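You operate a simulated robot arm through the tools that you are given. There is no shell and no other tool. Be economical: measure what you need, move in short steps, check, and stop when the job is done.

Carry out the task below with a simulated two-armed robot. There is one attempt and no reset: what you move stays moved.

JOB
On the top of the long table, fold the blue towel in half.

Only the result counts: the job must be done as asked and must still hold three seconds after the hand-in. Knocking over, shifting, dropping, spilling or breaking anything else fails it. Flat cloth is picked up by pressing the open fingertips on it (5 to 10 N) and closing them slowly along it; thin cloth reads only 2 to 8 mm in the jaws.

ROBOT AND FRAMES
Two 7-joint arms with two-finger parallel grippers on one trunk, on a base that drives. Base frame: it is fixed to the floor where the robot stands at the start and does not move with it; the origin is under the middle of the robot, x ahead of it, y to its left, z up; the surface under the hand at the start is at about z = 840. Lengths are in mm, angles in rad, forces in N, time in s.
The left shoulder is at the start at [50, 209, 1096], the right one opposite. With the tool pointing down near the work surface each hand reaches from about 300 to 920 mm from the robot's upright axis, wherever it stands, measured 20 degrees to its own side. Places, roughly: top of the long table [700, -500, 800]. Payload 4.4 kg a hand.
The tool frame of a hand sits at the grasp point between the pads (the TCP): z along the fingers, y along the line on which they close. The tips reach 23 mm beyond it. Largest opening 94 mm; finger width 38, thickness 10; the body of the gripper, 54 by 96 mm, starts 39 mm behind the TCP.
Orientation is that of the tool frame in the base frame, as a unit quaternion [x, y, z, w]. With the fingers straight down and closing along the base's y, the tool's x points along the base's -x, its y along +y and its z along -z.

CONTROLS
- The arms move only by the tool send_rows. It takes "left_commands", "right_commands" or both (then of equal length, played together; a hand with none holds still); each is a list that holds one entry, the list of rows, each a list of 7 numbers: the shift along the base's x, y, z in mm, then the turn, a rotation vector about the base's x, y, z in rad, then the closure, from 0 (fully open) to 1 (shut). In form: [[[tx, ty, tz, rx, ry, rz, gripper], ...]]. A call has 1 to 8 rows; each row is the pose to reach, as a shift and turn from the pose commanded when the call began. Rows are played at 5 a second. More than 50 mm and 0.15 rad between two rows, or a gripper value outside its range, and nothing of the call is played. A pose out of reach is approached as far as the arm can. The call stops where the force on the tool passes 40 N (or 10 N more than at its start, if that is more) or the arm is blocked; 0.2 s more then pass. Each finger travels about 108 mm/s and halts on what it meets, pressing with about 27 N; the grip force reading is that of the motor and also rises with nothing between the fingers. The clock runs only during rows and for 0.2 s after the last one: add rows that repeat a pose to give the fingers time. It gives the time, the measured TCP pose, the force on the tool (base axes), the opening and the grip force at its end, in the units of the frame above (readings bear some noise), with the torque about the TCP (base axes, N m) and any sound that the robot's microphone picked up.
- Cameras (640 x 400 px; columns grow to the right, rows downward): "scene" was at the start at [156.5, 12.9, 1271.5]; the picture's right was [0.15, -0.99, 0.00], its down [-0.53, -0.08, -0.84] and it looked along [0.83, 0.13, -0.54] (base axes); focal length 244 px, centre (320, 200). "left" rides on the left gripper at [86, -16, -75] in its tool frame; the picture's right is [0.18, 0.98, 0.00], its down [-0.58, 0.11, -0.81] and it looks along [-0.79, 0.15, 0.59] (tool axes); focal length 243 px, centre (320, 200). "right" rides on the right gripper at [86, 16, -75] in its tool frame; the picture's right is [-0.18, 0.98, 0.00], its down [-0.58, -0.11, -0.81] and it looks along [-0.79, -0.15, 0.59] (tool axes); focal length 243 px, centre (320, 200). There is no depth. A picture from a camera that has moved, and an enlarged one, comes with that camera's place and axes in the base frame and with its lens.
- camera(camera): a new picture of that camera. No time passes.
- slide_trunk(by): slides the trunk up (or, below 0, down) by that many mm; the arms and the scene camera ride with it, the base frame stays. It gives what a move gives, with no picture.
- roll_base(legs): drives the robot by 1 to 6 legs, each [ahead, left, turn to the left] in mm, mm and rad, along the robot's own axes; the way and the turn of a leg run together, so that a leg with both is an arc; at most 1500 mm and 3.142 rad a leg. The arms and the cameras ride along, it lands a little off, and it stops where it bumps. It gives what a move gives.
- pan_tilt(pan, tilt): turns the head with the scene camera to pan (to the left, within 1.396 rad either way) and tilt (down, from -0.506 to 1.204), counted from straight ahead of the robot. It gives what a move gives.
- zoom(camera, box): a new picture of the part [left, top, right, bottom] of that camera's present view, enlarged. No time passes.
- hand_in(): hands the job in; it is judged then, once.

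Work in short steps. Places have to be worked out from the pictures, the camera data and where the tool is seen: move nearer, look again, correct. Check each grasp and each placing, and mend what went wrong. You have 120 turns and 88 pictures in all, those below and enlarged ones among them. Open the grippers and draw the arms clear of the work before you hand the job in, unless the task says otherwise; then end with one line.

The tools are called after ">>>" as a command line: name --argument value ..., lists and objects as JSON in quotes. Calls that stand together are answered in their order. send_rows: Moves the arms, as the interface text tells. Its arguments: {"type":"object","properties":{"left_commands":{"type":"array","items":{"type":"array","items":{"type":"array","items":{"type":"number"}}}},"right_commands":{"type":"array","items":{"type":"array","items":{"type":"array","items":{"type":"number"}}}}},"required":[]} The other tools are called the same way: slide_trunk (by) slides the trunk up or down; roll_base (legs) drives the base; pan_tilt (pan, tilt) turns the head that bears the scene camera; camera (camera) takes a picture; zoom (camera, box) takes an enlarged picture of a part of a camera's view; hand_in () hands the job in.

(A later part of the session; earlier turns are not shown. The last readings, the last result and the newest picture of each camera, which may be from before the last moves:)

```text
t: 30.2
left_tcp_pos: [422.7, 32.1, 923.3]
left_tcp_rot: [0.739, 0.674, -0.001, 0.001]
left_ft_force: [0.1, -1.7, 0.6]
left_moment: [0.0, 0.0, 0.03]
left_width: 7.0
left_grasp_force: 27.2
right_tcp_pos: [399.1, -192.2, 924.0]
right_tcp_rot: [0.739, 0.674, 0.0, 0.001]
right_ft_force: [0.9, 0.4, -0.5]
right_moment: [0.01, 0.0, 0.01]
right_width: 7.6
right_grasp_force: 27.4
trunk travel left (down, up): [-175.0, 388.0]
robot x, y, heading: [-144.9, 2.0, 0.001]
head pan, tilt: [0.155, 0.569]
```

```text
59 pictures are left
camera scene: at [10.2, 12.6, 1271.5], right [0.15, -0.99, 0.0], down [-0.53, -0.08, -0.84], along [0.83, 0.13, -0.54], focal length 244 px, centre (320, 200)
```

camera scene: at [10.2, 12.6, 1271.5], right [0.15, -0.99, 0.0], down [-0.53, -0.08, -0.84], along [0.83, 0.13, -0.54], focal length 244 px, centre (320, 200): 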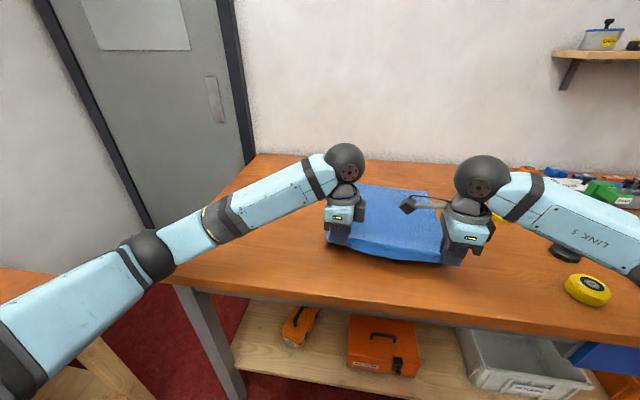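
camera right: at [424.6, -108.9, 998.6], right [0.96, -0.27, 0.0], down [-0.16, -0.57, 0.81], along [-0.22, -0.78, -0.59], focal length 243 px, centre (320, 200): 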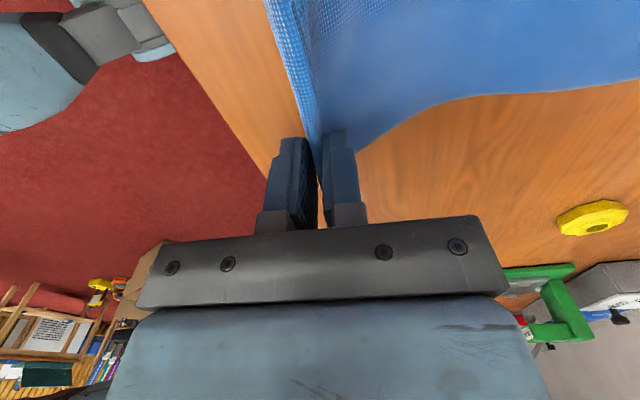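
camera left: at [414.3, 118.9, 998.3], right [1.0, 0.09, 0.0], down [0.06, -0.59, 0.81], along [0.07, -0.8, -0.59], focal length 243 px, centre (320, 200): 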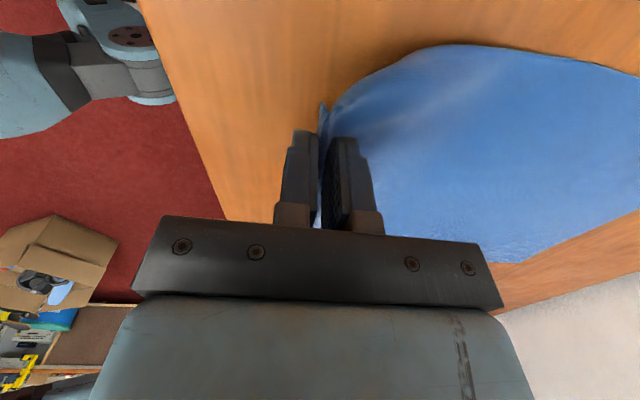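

Both corners are firmly held (7 mm) right at the corners. Now lift along an arc and spread the hands slightly to keep the edge taut.

>>> send_rows --left_commands '[[[10, 1, 20, 0, 0, 0, 1], [20, 2, 40, 0, 0, 0, 1], [32, 3, 58, 0, 0, 0, 1], [45, 4, 72, 0, 0, 0, 1], [58, 4, 84, 0, 0, 0, 1], [58, 4, 84, 0, 0, 0, 1]]]' --right_commands '[[[12, -3, 20, 0, 0, 0, 1], [25, -6, 40, 0, 0, 0, 1], [40, -9, 58, 0, 0, 0, 1], [55, -12, 72, 0, 0, 0, 1], [70, -15, 84, 0, 0, 0, 1], [70, -15, 84, 0, 0, 0, 1]]]'

>>> camera --camera "scene"

```text
t: 31.6
left_tcp_pos: [480.3, 35.6, 1008.0]
left_tcp_rot: [0.739, 0.673, 0.0, 0.0]
left_ft_force: [-0.5, -12.9, -0.3]
left_moment: [-0.21, -0.01, 0.02]
left_width: 6.7
left_grasp_force: 27.0
right_tcp_pos: [469.6, -205.7, 1008.3]
right_tcp_rot: [0.738, 0.674, 0.0, -0.001]
right_ft_force: [0.0, 12.8, -0.4]
right_moment: [0.22, 0.01, 0.06]
right_width: 7.3
right_grasp_force: 27.8
trunk travel left (down, up): [-175.0, 388.0]
robot x, y, heading: [-145.1, -1.8, -0.004]
head pan, tilt: [0.155, 0.569]
```

```text
58 pictures are left
camera scene: at [10.1, 12.5, 1271.5], right [0.15, -0.99, 0.0], down [-0.53, -0.08, -0.84], along [0.83, 0.13, -0.54], focal length 244 px, centre (320, 200)
```

scene: 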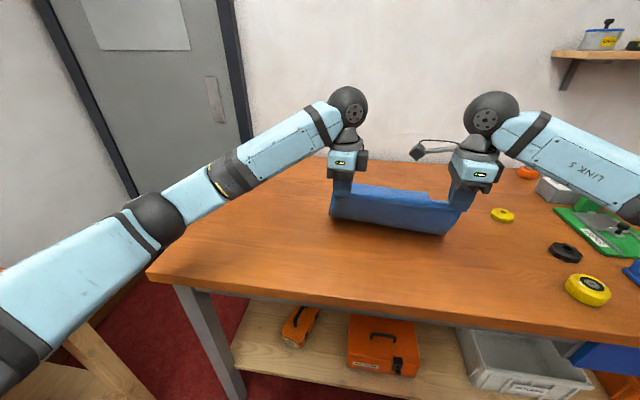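

The edge is taut (13 N lateral), so I ease the right hand in 4 mm, then drive the base forward 135 mm to carry the edge over.

>>> send_rows --right_commands '[[[0, 4, 5, 0, 0, 0, 1], [0, 4, 5, 0, 0, 0, 1]]]'

>>> roll_base --legs '[[135, 0, 0]]'

>>> camera --camera "scene"

>>> camera --camera "left"

>>> camera --camera "right"

```text
t: 32.2
left_tcp_pos: [482.0, 34.8, 1008.2]
left_tcp_rot: [0.74, 0.673, 0.0, 0.0]
left_ft_force: [-0.3, -7.7, -0.5]
left_moment: [-0.12, 0.02, 0.05]
left_width: 6.8
left_grasp_force: 26.6
right_tcp_pos: [470.2, -202.1, 1013.1]
right_tcp_rot: [0.739, 0.674, 0.0, 0.0]
right_ft_force: [-0.2, 8.1, 0.3]
right_moment: [0.11, 0.0, 0.04]
right_width: 7.3
right_grasp_force: 26.5
trunk travel left (down, up): [-175.0, 388.0]
robot x, y, heading: [-146.2, -0.4, -0.003]
head pan, tilt: [0.155, 0.569]
```

```text
t: 33.5
left_tcp_pos: [619.1, 32.8, 1007.9]
left_tcp_rot: [0.741, 0.672, 0.0, 0.0]
left_ft_force: [0.1, -6.1, -0.5]
left_moment: [-0.11, 0.03, 0.01]
left_width: 6.9
left_grasp_force: 27.0
right_tcp_pos: [605.9, -204.9, 1010.4]
right_tcp_rot: [0.741, 0.672, 0.0, 0.0]
right_ft_force: [0.5, 6.5, -0.4]
right_moment: [0.08, -0.01, 0.02]
right_width: 7.2
right_grasp_force: 26.8
trunk travel left (down, up): [-175.0, 388.0]
robot x, y, heading: [-7.7, -3.4, -0.009]
head pan, tilt: [0.155, 0.569]
```

```text
57 pictures are left
camera scene: at [148.1, 11.2, 1271.4], right [0.15, -0.99, 0.0], down [-0.53, -0.08, -0.84], along [0.83, 0.12, -0.54], focal length 244 px, centre (320, 200)
```

scene: 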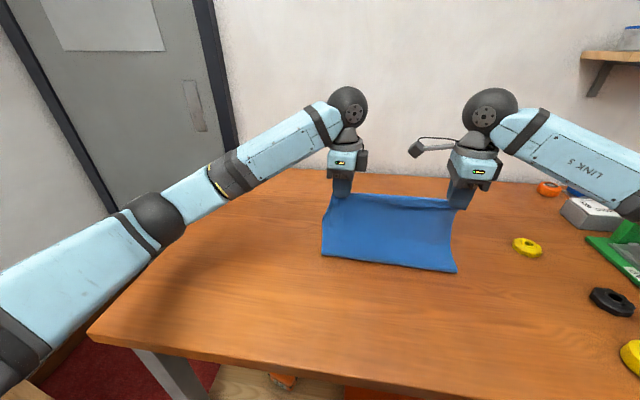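

```text
56 pictures are left
camera left: at [610.9, 119.4, 1081.9], right [1.0, 0.09, 0.0], down [0.05, -0.59, 0.81], along [0.07, -0.8, -0.59], focal length 243 px, centre (320, 200)
```

left: 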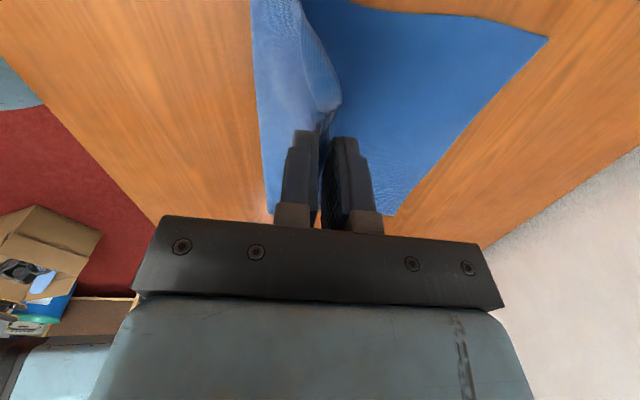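

```text
55 pictures are left
camera right: at [631.9, -121.3, 1086.7], right [0.96, -0.28, 0.0], down [-0.16, -0.57, 0.81], along [-0.22, -0.77, -0.59], focal length 243 px, centre (320, 200)
```

right: 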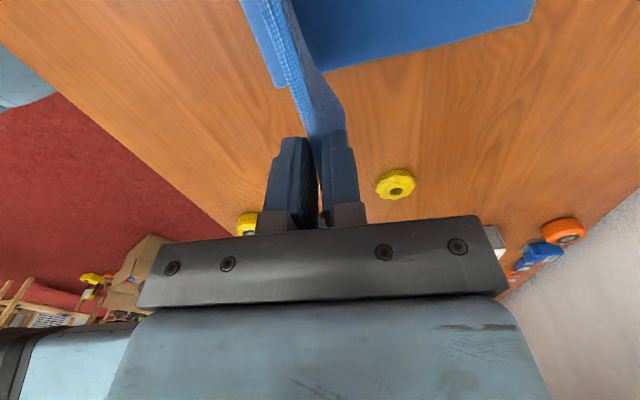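

The fold is carrying well. Continue over toward the far edge while lowering a bit, then view the far corners.

>>> send_rows --left_commands '[[[20, 0, 0, 0, 0, 0, 1], [40, 0, -3, 0, 0, 0, 1], [60, 0, -8, 0, 0, 0, 1], [80, 0, -16, 0, 0, 0, 1], [100, 0, -28, 0, 0, 0, 1], [115, 0, -40, 0, 0, 0, 1], [115, 0, -40, 0, 0, 0, 1]]]' --right_commands '[[[20, 0, 0, 0, 0, 0, 1], [40, 0, -3, 0, 0, 0, 1], [60, 0, -8, 0, 0, 0, 1], [80, 0, -16, 0, 0, 0, 1], [100, 0, -28, 0, 0, 0, 1], [115, 0, -43, 0, 0, 0, 1], [115, 0, -43, 0, 0, 0, 1]]]'

>>> camera --camera "left"

>>> camera --camera "right"

>>> camera --camera "scene"

```text
t: 35.1
left_tcp_pos: [734.4, 32.7, 966.8]
left_tcp_rot: [0.74, 0.673, 0.0, 0.0]
left_ft_force: [0.4, -4.6, 0.9]
left_moment: [-0.07, 0.03, 0.02]
left_width: 6.6
left_grasp_force: 26.7
right_tcp_pos: [721.3, -202.6, 967.8]
right_tcp_rot: [0.739, 0.673, 0.001, 0.001]
right_ft_force: [-0.4, 5.1, -1.3]
right_moment: [0.1, 0.0, 0.01]
right_width: 2.7
right_grasp_force: 27.3
trunk travel left (down, up): [-175.0, 388.0]
robot x, y, heading: [-9.7, 2.6, -0.005]
head pan, tilt: [0.155, 0.569]
```

```text
54 pictures are left
camera left: at [725.9, 120.0, 1041.2], right [1.0, 0.09, 0.0], down [0.05, -0.59, 0.81], along [0.07, -0.8, -0.59], focal length 243 px, centre (320, 200)
```

left: 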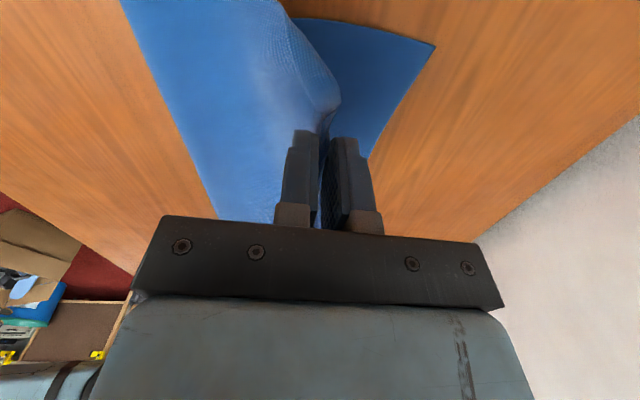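

```text
53 pictures are left
camera right: at [746.0, -121.3, 1043.2], right [0.96, -0.28, 0.0], down [-0.16, -0.57, 0.81], along [-0.22, -0.77, -0.59], focal length 243 px, centre (320, 200)
```

right: 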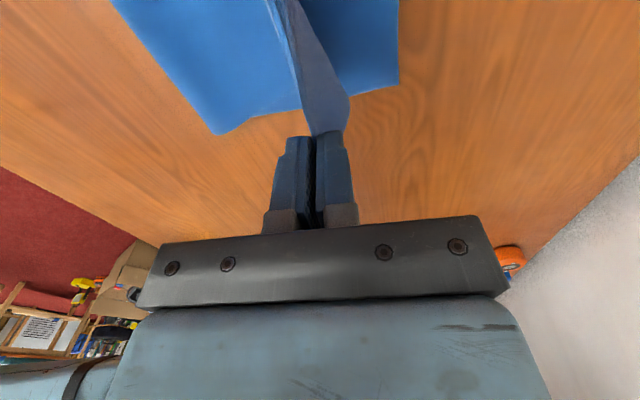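

```text
52 pictures are left
camera scene: at [146.8, 11.3, 1271.6], right [0.15, -0.99, 0.0], down [-0.53, -0.08, -0.84], along [0.83, 0.12, -0.54], focal length 244 px, centre (320, 200)
```

scene: 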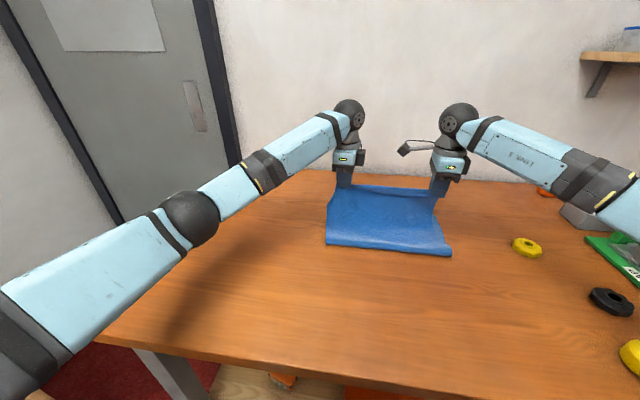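

The right grip opening dropped to 2.7 mm – the cloth may be slipping. I ease tension by bringing the right hand inward and look closely.

>>> send_rows --right_commands '[[[0, 8, 0, 0, 0, 0, 1], [0, 8, 0, 0, 0, 0, 1]]]'

>>> zoom --camera "right" --box '[180, 0, 460, 240]'

>>> zoom --camera "scene" --box '[300, 90, 500, 270]'

```text
t: 35.7
left_tcp_pos: [735.6, 31.5, 966.3]
left_tcp_rot: [0.741, 0.672, 0.0, -0.001]
left_ft_force: [-0.5, -1.4, 0.9]
left_moment: [-0.01, 0.0, 0.0]
left_width: 6.6
left_grasp_force: 26.4
right_tcp_pos: [721.2, -196.4, 967.6]
right_tcp_rot: [0.74, 0.672, 0.0, 0.0]
right_ft_force: [-0.8, 0.0, 0.8]
right_moment: [0.01, 0.0, 0.01]
right_width: 2.2
right_grasp_force: 26.3
trunk travel left (down, up): [-175.0, 388.0]
robot x, y, heading: [-9.0, 1.2, -0.006]
head pan, tilt: [0.155, 0.569]
```

```text
1.67 times, centred on (320, 120) of right
camera zoom: at [747.0, -114.2, 1043.5], right [0.96, -0.28, 0.0], down [-0.16, -0.57, 0.81], along [-0.22, -0.77, -0.59], focal length 404 px, centre (320, 333)
```

zoom: 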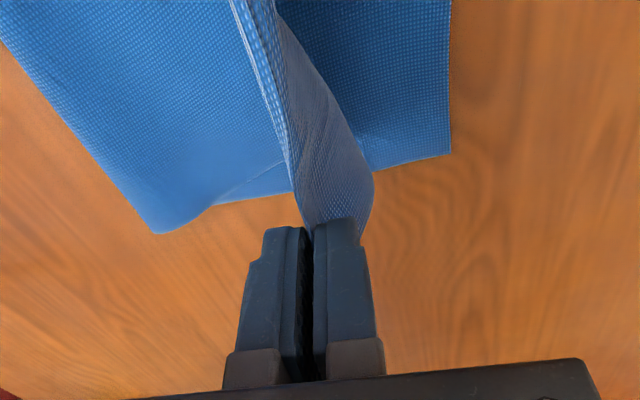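

```text
2.22 times, centred on (400, 180) of scene
camera zoom: at [147.3, 11.0, 1271.5], right [0.15, -0.99, 0.0], down [-0.53, -0.08, -0.84], along [0.83, 0.12, -0.54], focal length 542 px, centre (142, 244)
```

zoom: 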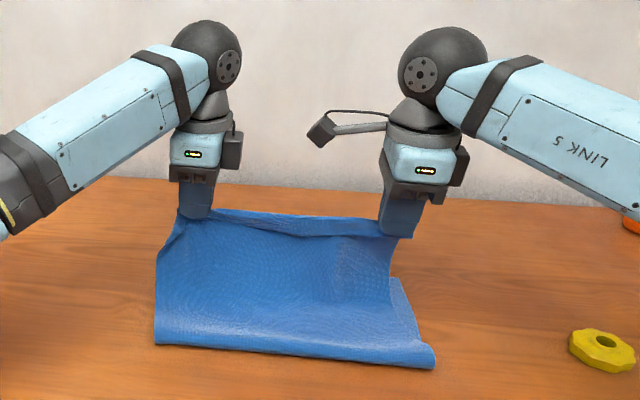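

Still held, just slid somewhat. Far corners computed: left (818, 51), right (781, −245). I advance, lower, and tilt the hands (fingertips toward −x) so the edge lays outward on release.

>>> send_rows --left_commands '[[[15, 0, -5, 0, 0.12, 0, 1], [30, 0, -10, 0, 0.24, 0, 1], [42, 0, -18, 0, 0.36, 0, 1], [54, 0, -28, 0, 0.48, 0, 1], [64, 0, -38, 0, 0.6, 0, 1], [64, 0, -38, 0, 0.6, 0, 1]]]' --right_commands '[[[12, 0, -5, 0, 0.12, 0, 1], [24, -1, -10, 0, 0.24, 0, 1], [34, -2, -18, 0, 0.36, 0, 1], [42, -3, -28, 0, 0.48, 0, 1], [48, -4, -38, 0, 0.6, 0, 1], [48, -4, -38, 0, 0.6, 0, 1]]]'

>>> camera --camera "left"

>>> camera --camera "right"

>>> zoom --camera "scene" --box '[300, 90, 500, 270]'

```text
t: 37.1
left_tcp_pos: [753.2, 43.3, 926.2]
left_tcp_rot: [0.719, 0.652, -0.177, -0.161]
left_ft_force: [1.1, -7.8, -0.3]
left_moment: [-0.15, 0.02, 0.06]
left_width: 3.2
left_grasp_force: 27.2
left hand out of reach, approached as far as the arm can: row 3, 4, 5, 6
right_tcp_pos: [759.9, -199.7, 931.2]
right_tcp_rot: [0.706, 0.645, -0.216, -0.198]
right_ft_force: [-0.8, 8.2, 0.3]
right_moment: [0.17, 0.0, -0.08]
right_width: 2.7
right_grasp_force: 27.7
right hand out of reach, approached as far as the arm can: row 5, 6
trunk travel left (down, up): [-175.0, 388.0]
robot x, y, heading: [-9.6, -0.5, -0.004]
head pan, tilt: [0.155, 0.569]
```

```text
49 pictures are left
camera left: at [780.0, 131.0, 995.0], right [0.88, 0.09, -0.46], down [0.42, -0.59, 0.69], along [-0.21, -0.8, -0.56], focal length 243 px, centre (320, 200)
```

left: 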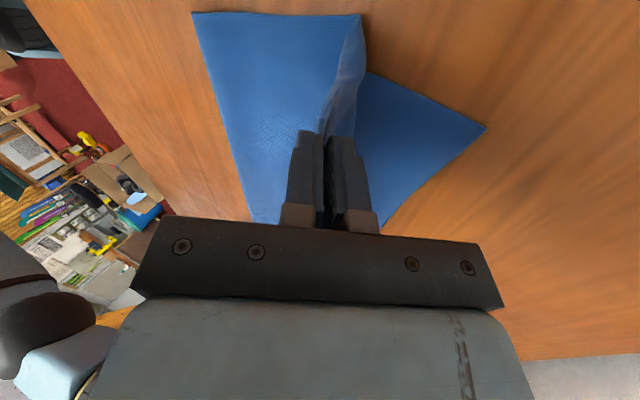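

```text
48 pictures are left
camera right: at [823.2, -116.2, 979.8], right [0.8, -0.27, -0.54], down [0.32, -0.57, 0.76], along [-0.51, -0.78, -0.37], focal length 243 px, centre (320, 200)
```

right: 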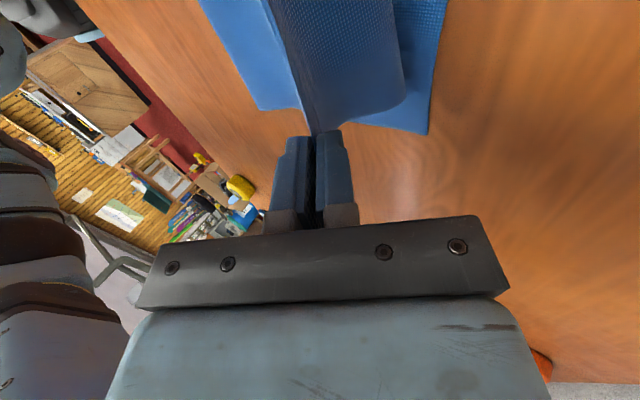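

```text
2.22 times, centred on (400, 180) of scene
camera zoom: at [148.0, 11.1, 1271.4], right [0.15, -0.99, 0.0], down [-0.53, -0.08, -0.84], along [0.83, 0.12, -0.54], focal length 542 px, centre (142, 244)
```

zoom: 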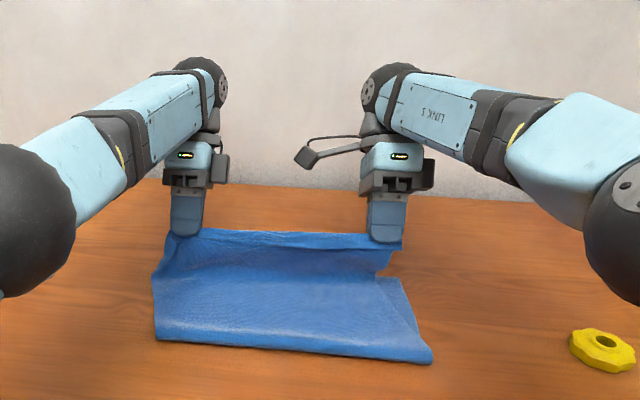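

The left arm runs out of reach with that much tilt. I reduce the tilt and ease tension, then see where the command stands.

>>> send_rows --left_commands '[[[0, 0, 0, 0, -0.13, 0, 1], [0, 0, 0, 0, -0.26, 0, 1], [0, 0, 0, 0, -0.38, 0, 1], [0, 0, 0, 0, -0.38, 0, 1]]]' --right_commands '[[[0, 6, 0, 0, -0.13, 0, 1], [0, 8, 0, 0, -0.26, 0, 1], [0, 8, 0, 0, -0.38, 0, 1], [0, 8, 0, 0, -0.38, 0, 1]]]'

```text
t: 38.1
left_tcp_pos: [753.5, 44.9, 927.7]
left_tcp_rot: [0.739, 0.672, -0.036, -0.033]
left_ft_force: [0.2, -1.2, -0.6]
left_moment: [0.0, 0.02, 0.01]
left_width: 3.1
left_grasp_force: 27.4
left hand out of reach, approached as far as the arm can: row 1
right_tcp_pos: [760.1, -194.1, 929.5]
right_tcp_rot: [0.737, 0.668, -0.08, -0.074]
right_ft_force: [-0.7, 1.7, -1.1]
right_moment: [0.02, 0.02, 0.0]
right_width: 2.4
right_grasp_force: 27.3
trunk travel left (down, up): [-175.0, 388.0]
robot x, y, heading: [-9.1, -0.7, -0.009]
head pan, tilt: [0.155, 0.569]
```

Command is at the reached pose. Move left to x≈805, y≈32 and right to x≈772, y≈−207, lowering to z≈885.

>>> send_rows --left_commands '[[[13, -4, 0, 0, 0, 0, 1], [26, -8, -8, 0, 0, 0, 1], [39, -11, -18, 0, 0, 0, 1], [52, -13, -30, 0, 0, 0, 1], [52, -13, -43, 0, 0, 0, 1], [52, -13, -43, 0, 0, 0, 1]]]' --right_commands '[[[3, -4, 0, 0, 0, 0, 1], [6, -8, -8, 0, 0, 0, 1], [9, -11, -18, 0, 0, 0, 1], [12, -13, -30, 0, 0, 0, 1], [12, -13, -43, 0, 0, 0, 1], [12, -13, -43, 0, 0, 0, 1]]]'

>>> camera --camera "left"

>>> camera --camera "right"

>>> zoom --camera "scene" --box '[300, 90, 500, 270]'

```text
t: 39.5
left_tcp_pos: [804.8, 30.8, 885.7]
left_tcp_rot: [0.74, 0.671, -0.037, -0.034]
left_ft_force: [-0.2, -1.0, -0.4]
left_moment: [-0.02, -0.01, -0.02]
left_width: 3.2
left_grasp_force: 27.6
right_tcp_pos: [773.7, -205.9, 886.6]
right_tcp_rot: [0.735, 0.669, -0.081, -0.073]
right_ft_force: [0.7, 0.6, 0.1]
right_moment: [-0.01, 0.02, -0.02]
right_width: 2.5
right_grasp_force: 26.8
trunk travel left (down, up): [-175.0, 388.0]
robot x, y, heading: [-10.5, -3.1, -0.004]
head pan, tilt: [0.155, 0.569]
```

```text
46 pictures are left
camera left: at [803.7, 117.5, 961.3], right [0.99, 0.09, -0.1], down [0.13, -0.59, 0.8], along [0.01, -0.8, -0.6], focal length 243 px, centre (320, 200)
```

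left: 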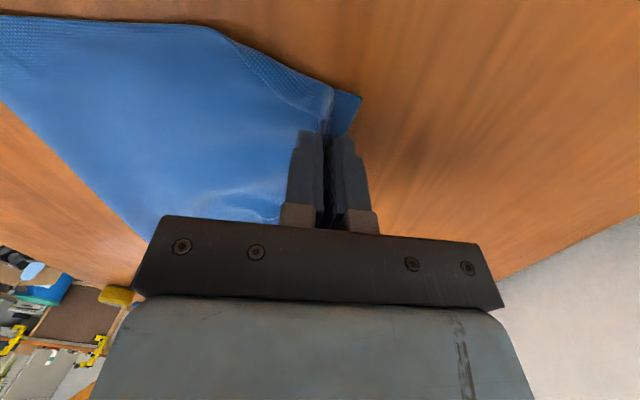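

```text
45 pictures are left
camera right: at [813.8, -122.5, 955.1], right [0.94, -0.28, -0.21], down [0.02, -0.57, 0.82], along [-0.35, -0.77, -0.53], focal length 243 px, centre (320, 200)
```

right: 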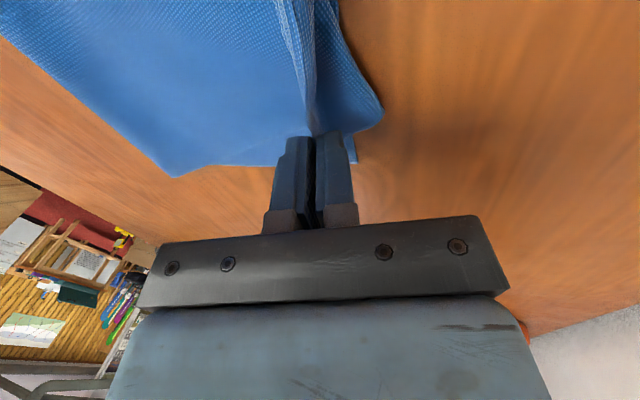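

```text
2.22 times, centred on (400, 180) of scene
camera zoom: at [146.8, 11.1, 1271.6], right [0.15, -0.99, 0.0], down [-0.53, -0.08, -0.84], along [0.83, 0.12, -0.54], focal length 542 px, centre (142, 244)
```

zoom: 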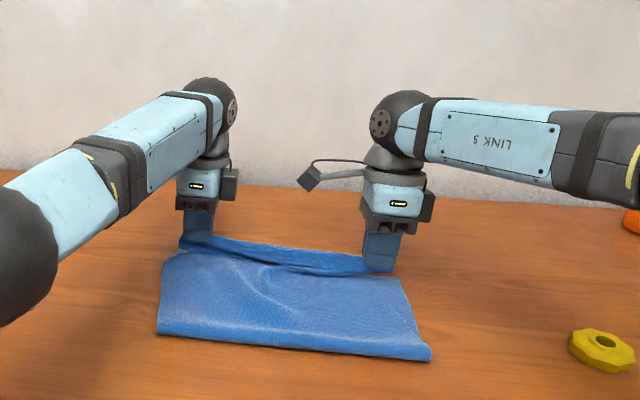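

Left held corner is ~15 mm too far left versus the far corner; shift both hands −10 in y, right also −6 in x, and lower to near the surface.

>>> send_rows --left_commands '[[[0, -5, -4, 0, 0, 0, 1], [2, -10, -8, 0, 0, 0, 1], [2, -12, -12, 0, 0, 0, 1], [2, -12, -16, 0, 0, 0, 1], [2, -12, -16, 0, 0, 0, 1]]]' --right_commands '[[[-3, -6, -4, 0, 0, 0, 1], [-6, -12, -8, 0, 0, 0, 1], [-6, -15, -12, 0, 0, 0, 1], [-6, -15, -15, 0, 0, 0, 1], [-6, -15, -15, 0, 0, 0, 1]]]'

>>> camera --camera "left"

>>> camera --camera "right"

```text
t: 40.7
left_tcp_pos: [801.8, 21.4, 872.9]
left_tcp_rot: [0.739, 0.671, -0.038, -0.034]
left_ft_force: [-2.0, -5.6, 2.0]
left_moment: [-0.08, 0.06, 0.02]
left_width: 3.2
left_grasp_force: 27.2
left hand out of reach, approached as far as the arm can: row 2, 3, 4, 5
right_tcp_pos: [766.4, -220.1, 872.7]
right_tcp_rot: [0.735, 0.67, -0.081, -0.074]
right_ft_force: [2.1, 6.4, -0.6]
right_moment: [0.14, 0.03, -0.06]
right_width: 2.6
right_grasp_force: 26.9
trunk travel left (down, up): [-175.0, 388.0]
robot x, y, heading: [-9.2, -0.7, -0.007]
head pan, tilt: [0.155, 0.569]
```

```text
43 pictures are left
camera left: at [800.6, 108.3, 948.2], right [0.99, 0.09, -0.1], down [0.13, -0.59, 0.8], along [0.01, -0.8, -0.6], focal length 243 px, centre (320, 200)
```

left: 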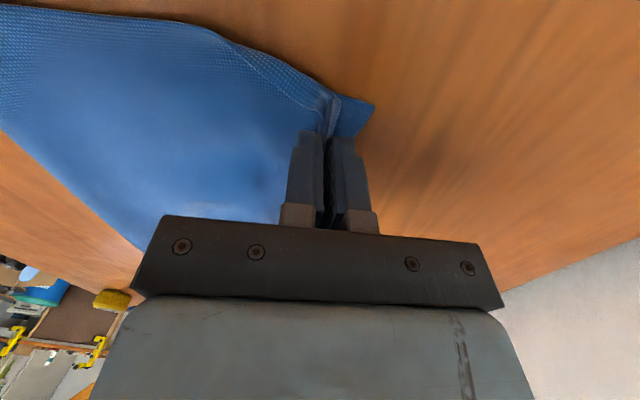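

```text
42 pictures are left
camera right: at [807.0, -136.8, 941.1], right [0.94, -0.28, -0.21], down [0.02, -0.57, 0.82], along [-0.35, -0.77, -0.53], focal length 243 px, centre (320, 200)
```

right: 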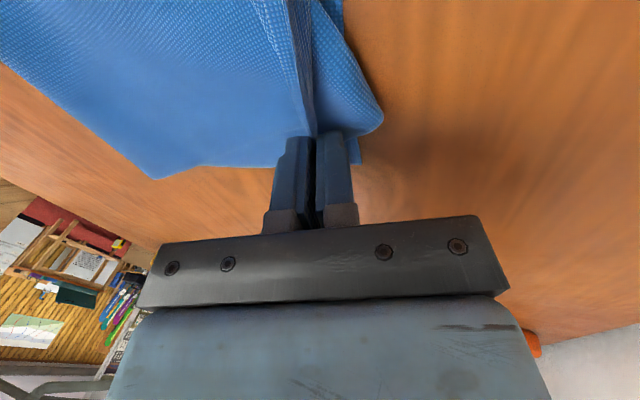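

Close to aligned. Ease the lateral pull, lower the last few mm, and open slightly to release.

>>> send_rows --left_commands '[[[0, 0, -3, 0, -0.05, 0, 1], [0, 0, -6, 0, -0.08, 0, 1], [0, 0, -6, 0, -0.08, 0, 0.9], [0, 0, -6, 0, -0.08, 0, 0.8], [0, 0, -6, 0, -0.08, 0, 0.7], [0, 0, -6, 0, -0.08, 0, 0.7]]]' --right_commands '[[[0, 3, -3, 0, 0, 0, 1], [0, 5, -5, 0, 0, 0, 1], [0, 5, -5, 0, 0, 0, 0.9], [0, 5, -5, 0, 0, 0, 0.8], [0, 5, -5, 0, 0, 0, 0.7], [0, 5, -5, 0, 0, 0, 0.7]]]'

>>> camera --camera "left"

>>> camera --camera "right"

```text
t: 42.1
left_tcp_pos: [800.4, 22.0, 868.1]
left_tcp_rot: [0.74, 0.672, -0.006, -0.007]
left_ft_force: [1.3, -0.2, 0.3]
left_moment: [0.03, 0.01, -0.02]
left_width: 28.3
left_grasp_force: 0.0
right_tcp_pos: [764.6, -215.7, 869.6]
right_tcp_rot: [0.736, 0.668, -0.08, -0.073]
right_ft_force: [-1.8, 0.0, 13.9]
right_moment: [0.14, -0.27, 0.01]
right_width: 26.2
right_grasp_force: 0.0
trunk travel left (down, up): [-175.0, 388.0]
robot x, y, heading: [-10.2, 0.2, -0.006]
head pan, tilt: [0.155, 0.569]
```

```text
41 pictures are left
camera left: at [793.1, 109.2, 943.7], right [1.0, 0.09, -0.02], down [0.07, -0.59, 0.81], along [0.06, -0.8, -0.59], focal length 243 px, centre (320, 200)
```

left: 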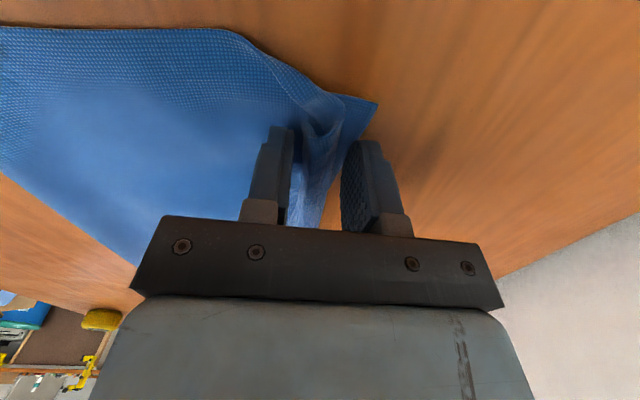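

```text
40 pictures are left
camera right: at [806.1, -132.5, 938.2], right [0.94, -0.28, -0.21], down [0.01, -0.57, 0.82], along [-0.35, -0.77, -0.53], focal length 243 px, centre (320, 200)
```

right: 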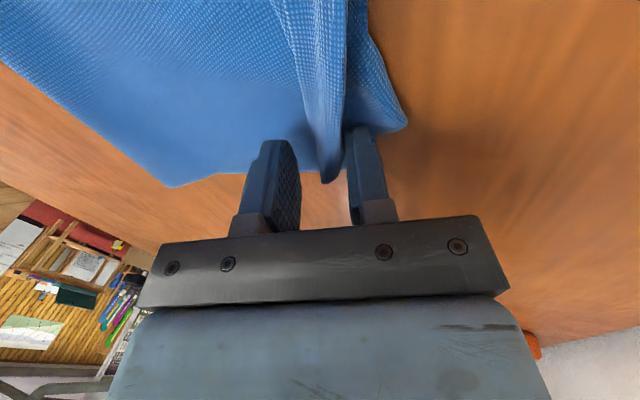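

Released; lift both hands straight up and inspect.

>>> send_rows --left_commands '[[[0, 0, 15, 0, 0, 0, 0.7], [0, 0, 35, 0, 0, 0, 0.7], [0, 0, 65, 0, 0, 0, 0.7], [0, 20, 100, 0, 0, 0, 0.7], [0, 50, 120, 0, 0, 0, 0.7], [0, 80, 120, 0, 0, 0, 0.7]]]' --right_commands '[[[3, 0, 15, 0, 0, 0, 0.7], [7, 0, 35, 0, 0, 0, 0.7], [10, 0, 65, 0, 0, 0, 0.7], [10, -20, 100, 0, 0, 0, 0.7], [10, -50, 120, 0, 0, 0, 0.7], [10, -80, 120, 0, 0, 0, 0.7]]]'

>>> camera --camera "left"

>>> camera --camera "right"

>>> zoom --camera "scene" --box '[300, 90, 500, 270]'

```text
t: 43.5
left_tcp_pos: [800.6, 101.4, 988.5]
left_tcp_rot: [0.74, 0.672, -0.008, -0.007]
left_ft_force: [-0.4, 0.7, -0.2]
left_moment: [0.01, -0.03, 0.03]
left_width: 28.2
left_grasp_force: 0.0
right_tcp_pos: [776.4, -295.8, 989.3]
right_tcp_rot: [0.736, 0.668, -0.081, -0.075]
right_ft_force: [-0.3, -0.6, -0.2]
right_moment: [-0.03, 0.01, -0.02]
right_width: 28.3
right_grasp_force: 0.0
trunk travel left (down, up): [-175.0, 388.0]
robot x, y, heading: [-7.5, -0.6, -0.006]
head pan, tilt: [0.155, 0.569]
```

```text
39 pictures are left
camera left: at [794.7, 188.3, 1063.2], right [1.0, 0.09, -0.02], down [0.07, -0.59, 0.8], along [0.06, -0.8, -0.59], focal length 243 px, centre (320, 200)
```

left: 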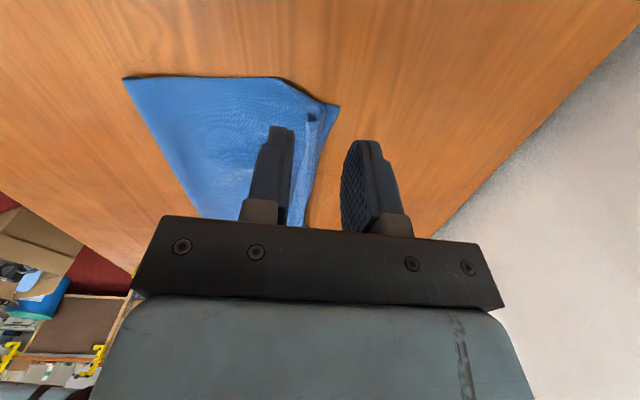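

```text
38 pictures are left
camera right: at [816.8, -211.8, 1056.3], right [0.94, -0.28, -0.21], down [0.02, -0.57, 0.82], along [-0.35, -0.77, -0.53], focal length 243 px, centre (320, 200)
```

right: 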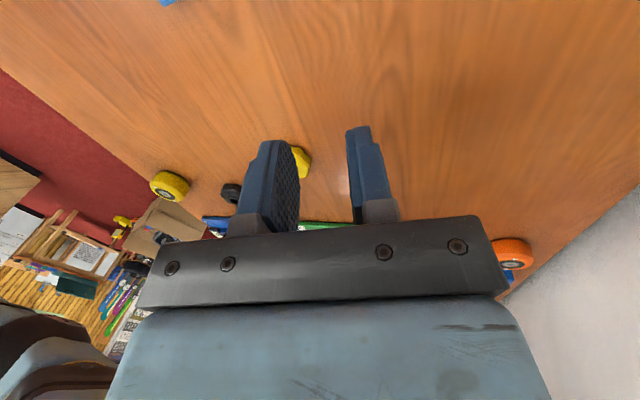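

```text
2.22 times, centred on (400, 180) of scene
camera zoom: at [147.6, 11.4, 1271.5], right [0.15, -0.99, 0.0], down [-0.53, -0.08, -0.84], along [0.83, 0.12, -0.54], focal length 542 px, centre (142, 244)
```

zoom: 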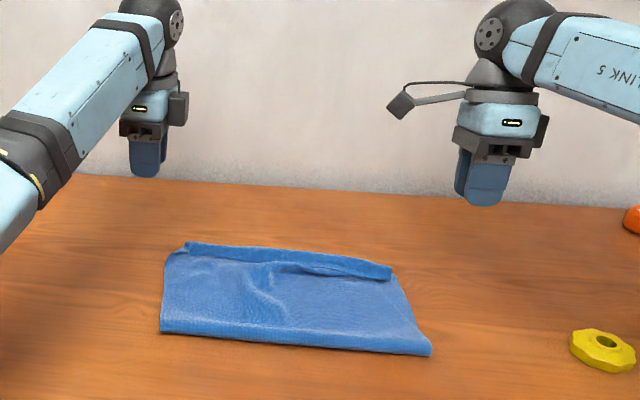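

The fold is done; zoom in on the far edge to see whether the edge is curled back.

>>> zoom --camera "scene" --box '[340, 155, 440, 215]'

>>> zoom --camera "left" --box '[110, 60, 350, 230]'

```text
6.40 times, centred on (390, 185) of scene
camera zoom: at [147.6, 11.4, 1271.5], right [0.15, -0.99, 0.0], down [-0.53, -0.08, -0.84], along [0.83, 0.12, -0.54], focal length 1562 px, centre (-128, 296)
```

zoom: 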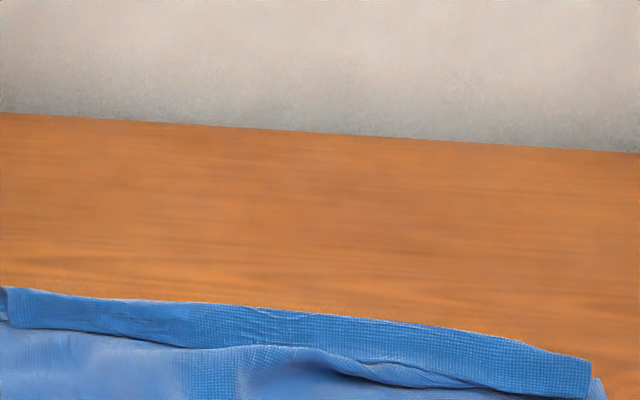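

```text
2.35 times, centred on (230, 145) of left
camera zoom: at [794.7, 188.3, 1063.2], right [1.0, 0.09, -0.02], down [0.07, -0.59, 0.8], along [0.06, -0.8, -0.59], focal length 571 px, centre (532, 329)
```

zoom: 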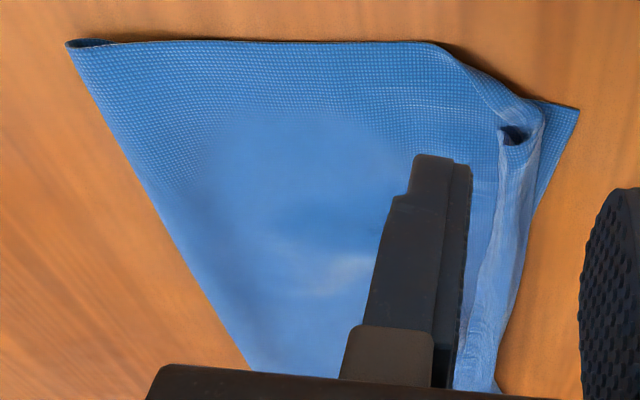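

A ~20 mm strip of the edge is rolled back. I'll flip it out by sweeping closed fingertips in +x against its free edge; first the left corner, and position the right hand for a view.

>>> send_rows --left_commands '[[[-20, -25, 0, 0, 0, 0, 1], [-40, -50, 0, 0, 0, 0, 1], [-50, -78, -20, 0, -0.02, 0, 1], [-50, -78, -60, 0, -0.02, 0, 1], [-50, -78, -95, 0, -0.02, 0, 1], [-50, -78, -112, 0, -0.02, 0, 1], [-50, -78, -112, 0, -0.02, 0, 1]]]' --right_commands '[[[-30, 30, 0, 0, -0.11, 0, 1], [-55, 60, 0, 0, -0.22, 0, 1], [-70, 85, -10, 0, -0.22, 0, 1], [-70, 85, -30, 0, -0.22, 0, 1], [-70, 85, -50, 0, -0.22, 0, 1], [-70, 85, -70, 0, -0.22, 0, 1], [-70, 85, -70, 0, -0.22, 0, 1]]]'

>>> camera --camera "left"

>>> camera --camera "right"

```text
t: 45.1
left_tcp_pos: [750.5, 24.4, 876.8]
left_tcp_rot: [0.74, 0.673, 0.0, 0.0]
left_ft_force: [-0.4, -0.1, -0.1]
left_moment: [0.0, -0.01, -0.04]
left_width: 0.1
left_grasp_force: 26.7
right_tcp_pos: [706.3, -211.2, 919.1]
right_tcp_rot: [0.74, 0.672, 0.001, 0.0]
right_ft_force: [1.0, -0.2, 0.0]
right_moment: [0.03, -0.02, 0.04]
right_width: 0.0
right_grasp_force: 27.2
trunk travel left (down, up): [-175.0, 388.0]
robot x, y, heading: [-12.4, -2.6, -0.003]
head pan, tilt: [0.155, 0.569]
```

```text
34 pictures are left
camera left: at [742.0, 111.0, 951.0], right [1.0, 0.09, 0.0], down [0.05, -0.59, 0.81], along [0.07, -0.8, -0.59], focal length 243 px, centre (320, 200)
```

left: 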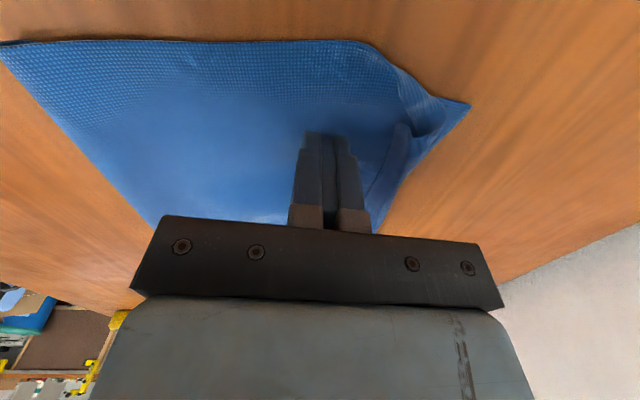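

```text
33 pictures are left
camera right: at [731.8, -127.2, 993.7], right [0.96, -0.28, 0.0], down [-0.16, -0.57, 0.81], along [-0.22, -0.77, -0.59], focal length 243 px, centre (320, 200)
```

right: 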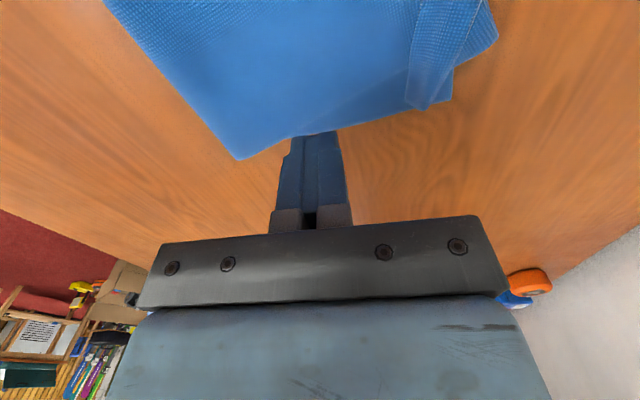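

Both edge corners lie ~30 mm short of the far corners, with the strip curled back. Try the left sweep: lower onto the top layer and push +x.

>>> send_rows --left_commands '[[[5, 0, -6, 0, 0, 0, 1], [12, 0, -9, 0, 0, 0, 1], [22, 0, -9, 0, 0, 0, 1], [32, 0, -8, 0, 0, 0, 1], [42, 0, -7, 0, 0, 0, 1], [50, 0, -5, 0, 0, 0, 1]]]'

>>> camera --camera "left"

```text
t: 46.5
left_tcp_pos: [799.9, 23.8, 870.0]
left_tcp_rot: [0.74, 0.673, -0.001, -0.001]
left_ft_force: [-0.5, -0.7, 0.3]
left_moment: [0.01, 0.04, -0.03]
left_width: 0.0
left_grasp_force: 26.6
right_tcp_pos: [707.2, -210.6, 918.0]
right_tcp_rot: [0.74, 0.672, 0.001, -0.001]
right_ft_force: [0.7, 0.0, 0.3]
right_moment: [-0.01, 0.02, 0.01]
right_width: 0.1
right_grasp_force: 26.1
trunk travel left (down, up): [-175.0, 388.0]
robot x, y, heading: [-8.6, -1.2, -0.006]
head pan, tilt: [0.155, 0.569]
```

```text
32 pictures are left
camera left: at [792.4, 110.1, 945.3], right [1.0, 0.09, 0.0], down [0.05, -0.59, 0.81], along [0.07, -0.8, -0.59], focal length 243 px, centre (320, 200)
```

left: 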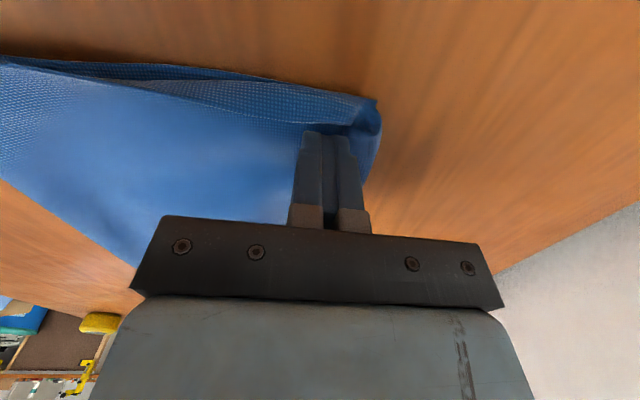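

The strip is being pushed up; advance a bit more while rising, then lift and look.

>>> send_rows --left_commands '[[[6, 0, 3, 0, 0, 0, 1], [14, 0, 8, 0, 0, 0, 1], [18, 0, 20, 0, 0, 0, 1], [10, 0, 50, 0, 0, 0, 1], [-20, 0, 90, 0, 0, 0, 1], [-20, 0, 90, 0, 0, 0, 1]]]'

>>> camera --camera "left"

>>> zoom --camera "scene" --box '[320, 135, 460, 255]'

```text
t: 47.9
left_tcp_pos: [780.6, 23.3, 959.8]
left_tcp_rot: [0.741, 0.672, 0.0, 0.0]
left_ft_force: [-0.2, -0.3, -0.4]
left_moment: [0.01, 0.02, -0.01]
left_width: 0.0
left_grasp_force: 26.6
right_tcp_pos: [707.7, -211.0, 917.5]
right_tcp_rot: [0.74, 0.672, 0.0, -0.001]
right_ft_force: [-0.1, -0.4, -0.8]
right_moment: [0.02, 0.01, 0.02]
right_width: 0.1
right_grasp_force: 27.3
trunk travel left (down, up): [-175.0, 388.0]
robot x, y, heading: [-14.4, 0.1, -0.014]
head pan, tilt: [0.155, 0.569]
```

```text
31 pictures are left
camera left: at [773.0, 110.5, 1034.3], right [1.0, 0.09, 0.0], down [0.05, -0.59, 0.81], along [0.07, -0.8, -0.59], focal length 243 px, centre (320, 200)
```

left: 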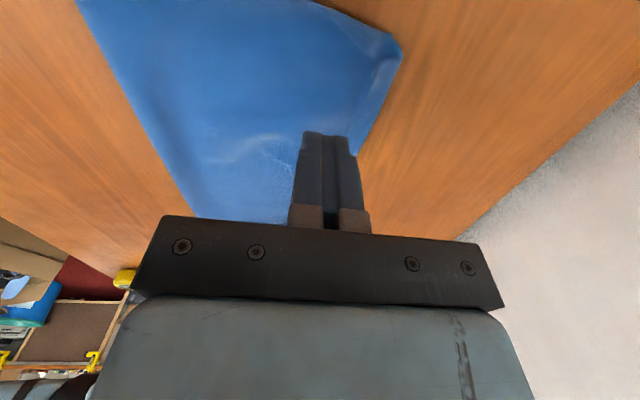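

```text
3.33 times, centred on (390, 195) of scene
camera zoom: at [147.8, 11.2, 1271.4], right [0.15, -0.99, 0.0], down [-0.53, -0.08, -0.84], along [0.83, 0.12, -0.54], focal length 813 px, centre (87, 217)
```

zoom: 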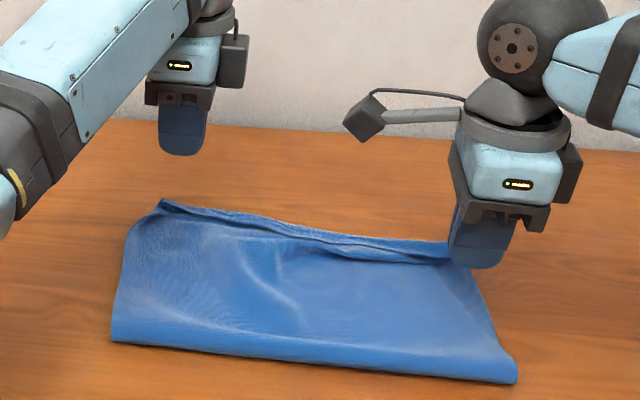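

The left strip flipped out over the far edge. Same for the right side.

>>> send_rows --right_commands '[[[15, 3, -30, 0, 0, 0, 1], [25, 3, -48, 0, 0, 0, 1], [35, 3, -52, 0, 0, 0, 1], [45, 3, -51, 0, 0, 0, 1], [56, 3, -50, 0, 0, 0, 1], [67, 3, -49, 0, 0, 0, 1], [78, 3, -47, 0, 0, 0, 1]]]'

>>> camera --camera "right"

```text
t: 49.5
left_tcp_pos: [780.8, 22.9, 959.3]
left_tcp_rot: [0.74, 0.673, -0.001, 0.0]
left_ft_force: [0.2, -1.3, -0.4]
left_moment: [-0.01, 0.01, -0.03]
left_width: 0.1
left_grasp_force: 27.2
right_tcp_pos: [784.4, -207.2, 869.5]
right_tcp_rot: [0.74, 0.673, 0.001, 0.0]
right_ft_force: [0.2, -0.3, 0.0]
right_moment: [0.01, 0.0, 0.02]
right_width: 0.1
right_grasp_force: 27.2
trunk travel left (down, up): [-175.0, 388.0]
robot x, y, heading: [-10.2, 0.5, -0.007]
head pan, tilt: [0.155, 0.569]
```

```text
29 pictures are left
camera right: at [808.9, -123.7, 944.8], right [0.96, -0.28, 0.0], down [-0.16, -0.57, 0.81], along [-0.22, -0.77, -0.59], focal length 243 px, centre (320, 200)
```

right: 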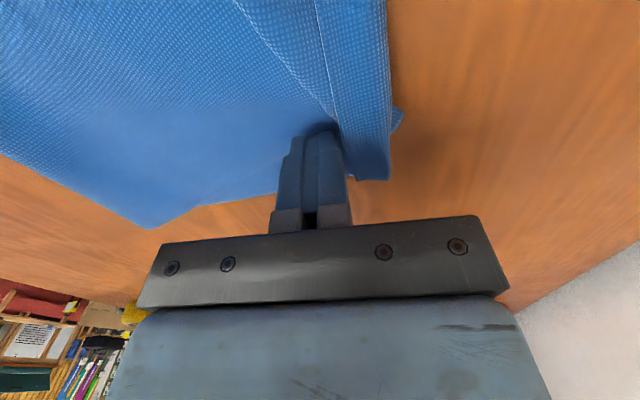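

The strip stands up ahead of the finger; push on a little while rising, then lift clear.

>>> send_rows --right_commands '[[[10, 0, 2, 0, 0, 0, 1], [20, 0, 6, 0, 0, 0, 1], [28, 0, 14, 0, 0, 0, 1], [28, 0, 35, 0, 0, 0, 1], [0, 0, 70, 0, 0, 0, 1], [-20, 0, 90, 0, 0, 0, 1], [-20, 0, 90, 0, 0, 0, 1]]]'

>>> camera --camera "right"

>>> zoom --camera "scene" --box '[320, 135, 460, 255]'

```text
t: 51.1
left_tcp_pos: [781.4, 22.6, 960.6]
left_tcp_rot: [0.74, 0.672, -0.001, -0.001]
left_ft_force: [0.3, 0.1, -0.3]
left_moment: [-0.01, 0.0, 0.01]
left_width: 0.1
left_grasp_force: 27.1
right_tcp_pos: [761.7, -209.4, 960.7]
right_tcp_rot: [0.739, 0.674, 0.0, 0.001]
right_ft_force: [0.6, 0.6, 0.8]
right_moment: [0.01, 0.02, -0.01]
right_width: 0.0
right_grasp_force: 27.0
trunk travel left (down, up): [-175.0, 388.0]
robot x, y, heading: [-8.0, 2.8, -0.006]
head pan, tilt: [0.155, 0.569]
```

```text
28 pictures are left
camera right: at [788.0, -125.1, 1035.6], right [0.96, -0.28, 0.0], down [-0.16, -0.57, 0.81], along [-0.22, -0.77, -0.59], focal length 243 px, centre (320, 200)
```

right: 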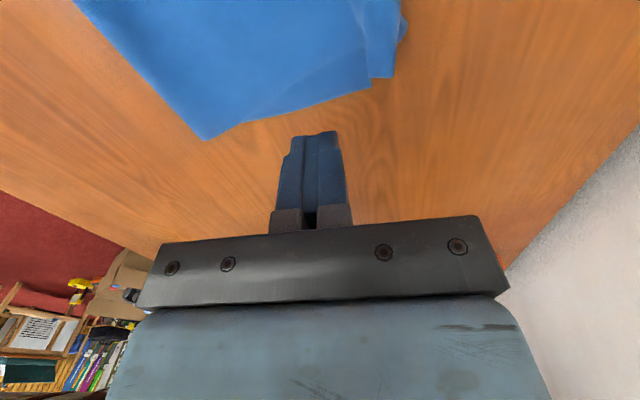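

```text
3.33 times, centred on (390, 195) of scene
camera zoom: at [147.4, 11.3, 1271.5], right [0.15, -0.99, 0.0], down [-0.53, -0.08, -0.84], along [0.83, 0.12, -0.54], focal length 813 px, centre (87, 217)
```

zoom: 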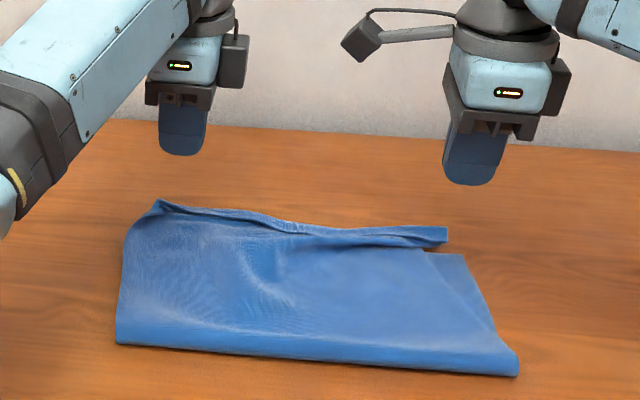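

The right strip moved out too, but perhaps past the lower layer. Zoom in to see.

>>> zoom --camera "right" --box '[260, 0, 460, 140]'

>>> zoom --camera "scene" --box '[345, 170, 435, 225]'

```text
2.86 times, centred on (360, 70) of right
camera zoom: at [788.0, -125.1, 1035.6], right [0.96, -0.28, 0.0], down [-0.16, -0.57, 0.81], along [-0.22, -0.77, -0.59], focal length 693 px, centre (206, 571)
```

zoom: 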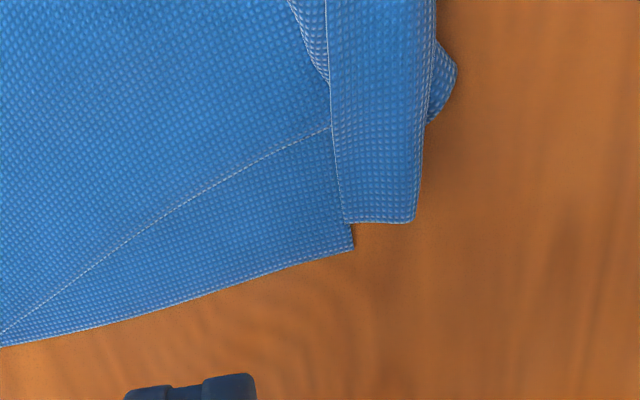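

```text
7.11 times, centred on (390, 198) of scene
camera zoom: at [147.4, 11.3, 1271.5], right [0.15, -0.99, 0.0], down [-0.53, -0.08, -0.84], along [0.83, 0.12, -0.54], focal length 1735 px, centre (-178, 218)
```

zoom: 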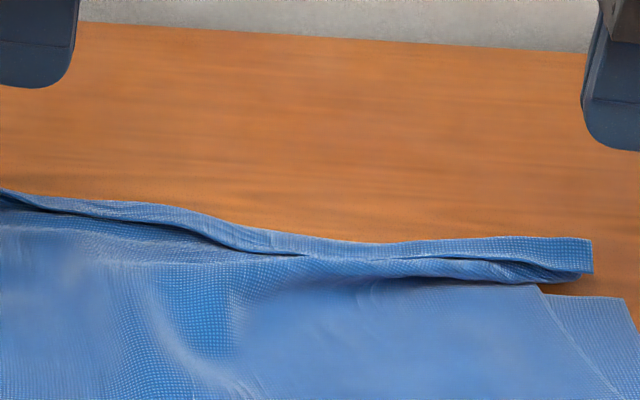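

The right strip is still rolled; the body was pushed forward ~20 mm instead. Check the left corner closely too.

>>> zoom --camera "left" --box '[250, 0, 450, 140]'

>>> zoom --camera "scene" --box '[325, 165, 405, 215]'

```text
2.86 times, centred on (350, 70) of left
camera zoom: at [773.0, 110.6, 1034.5], right [1.0, 0.09, 0.0], down [0.05, -0.59, 0.81], along [0.07, -0.8, -0.59], focal length 693 px, centre (234, 571)
```

zoom: 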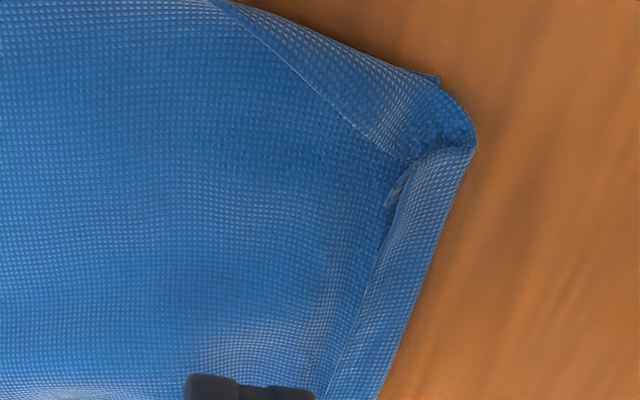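

```text
8.00 times, centred on (365, 190) of scene
camera zoom: at [147.4, 11.3, 1271.5], right [0.15, -0.99, 0.0], down [-0.53, -0.08, -0.84], along [0.83, 0.12, -0.54], focal length 1952 px, centre (-40, 280)
```

zoom: 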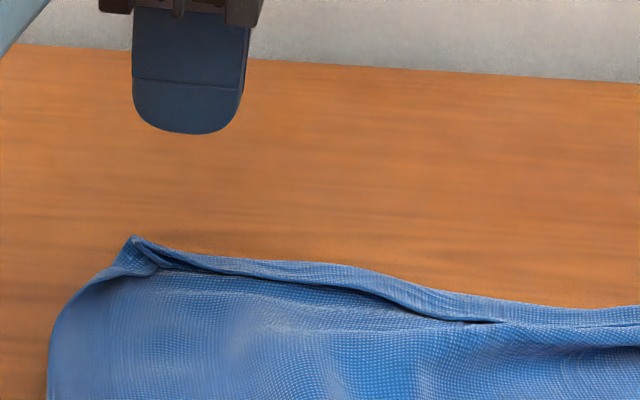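

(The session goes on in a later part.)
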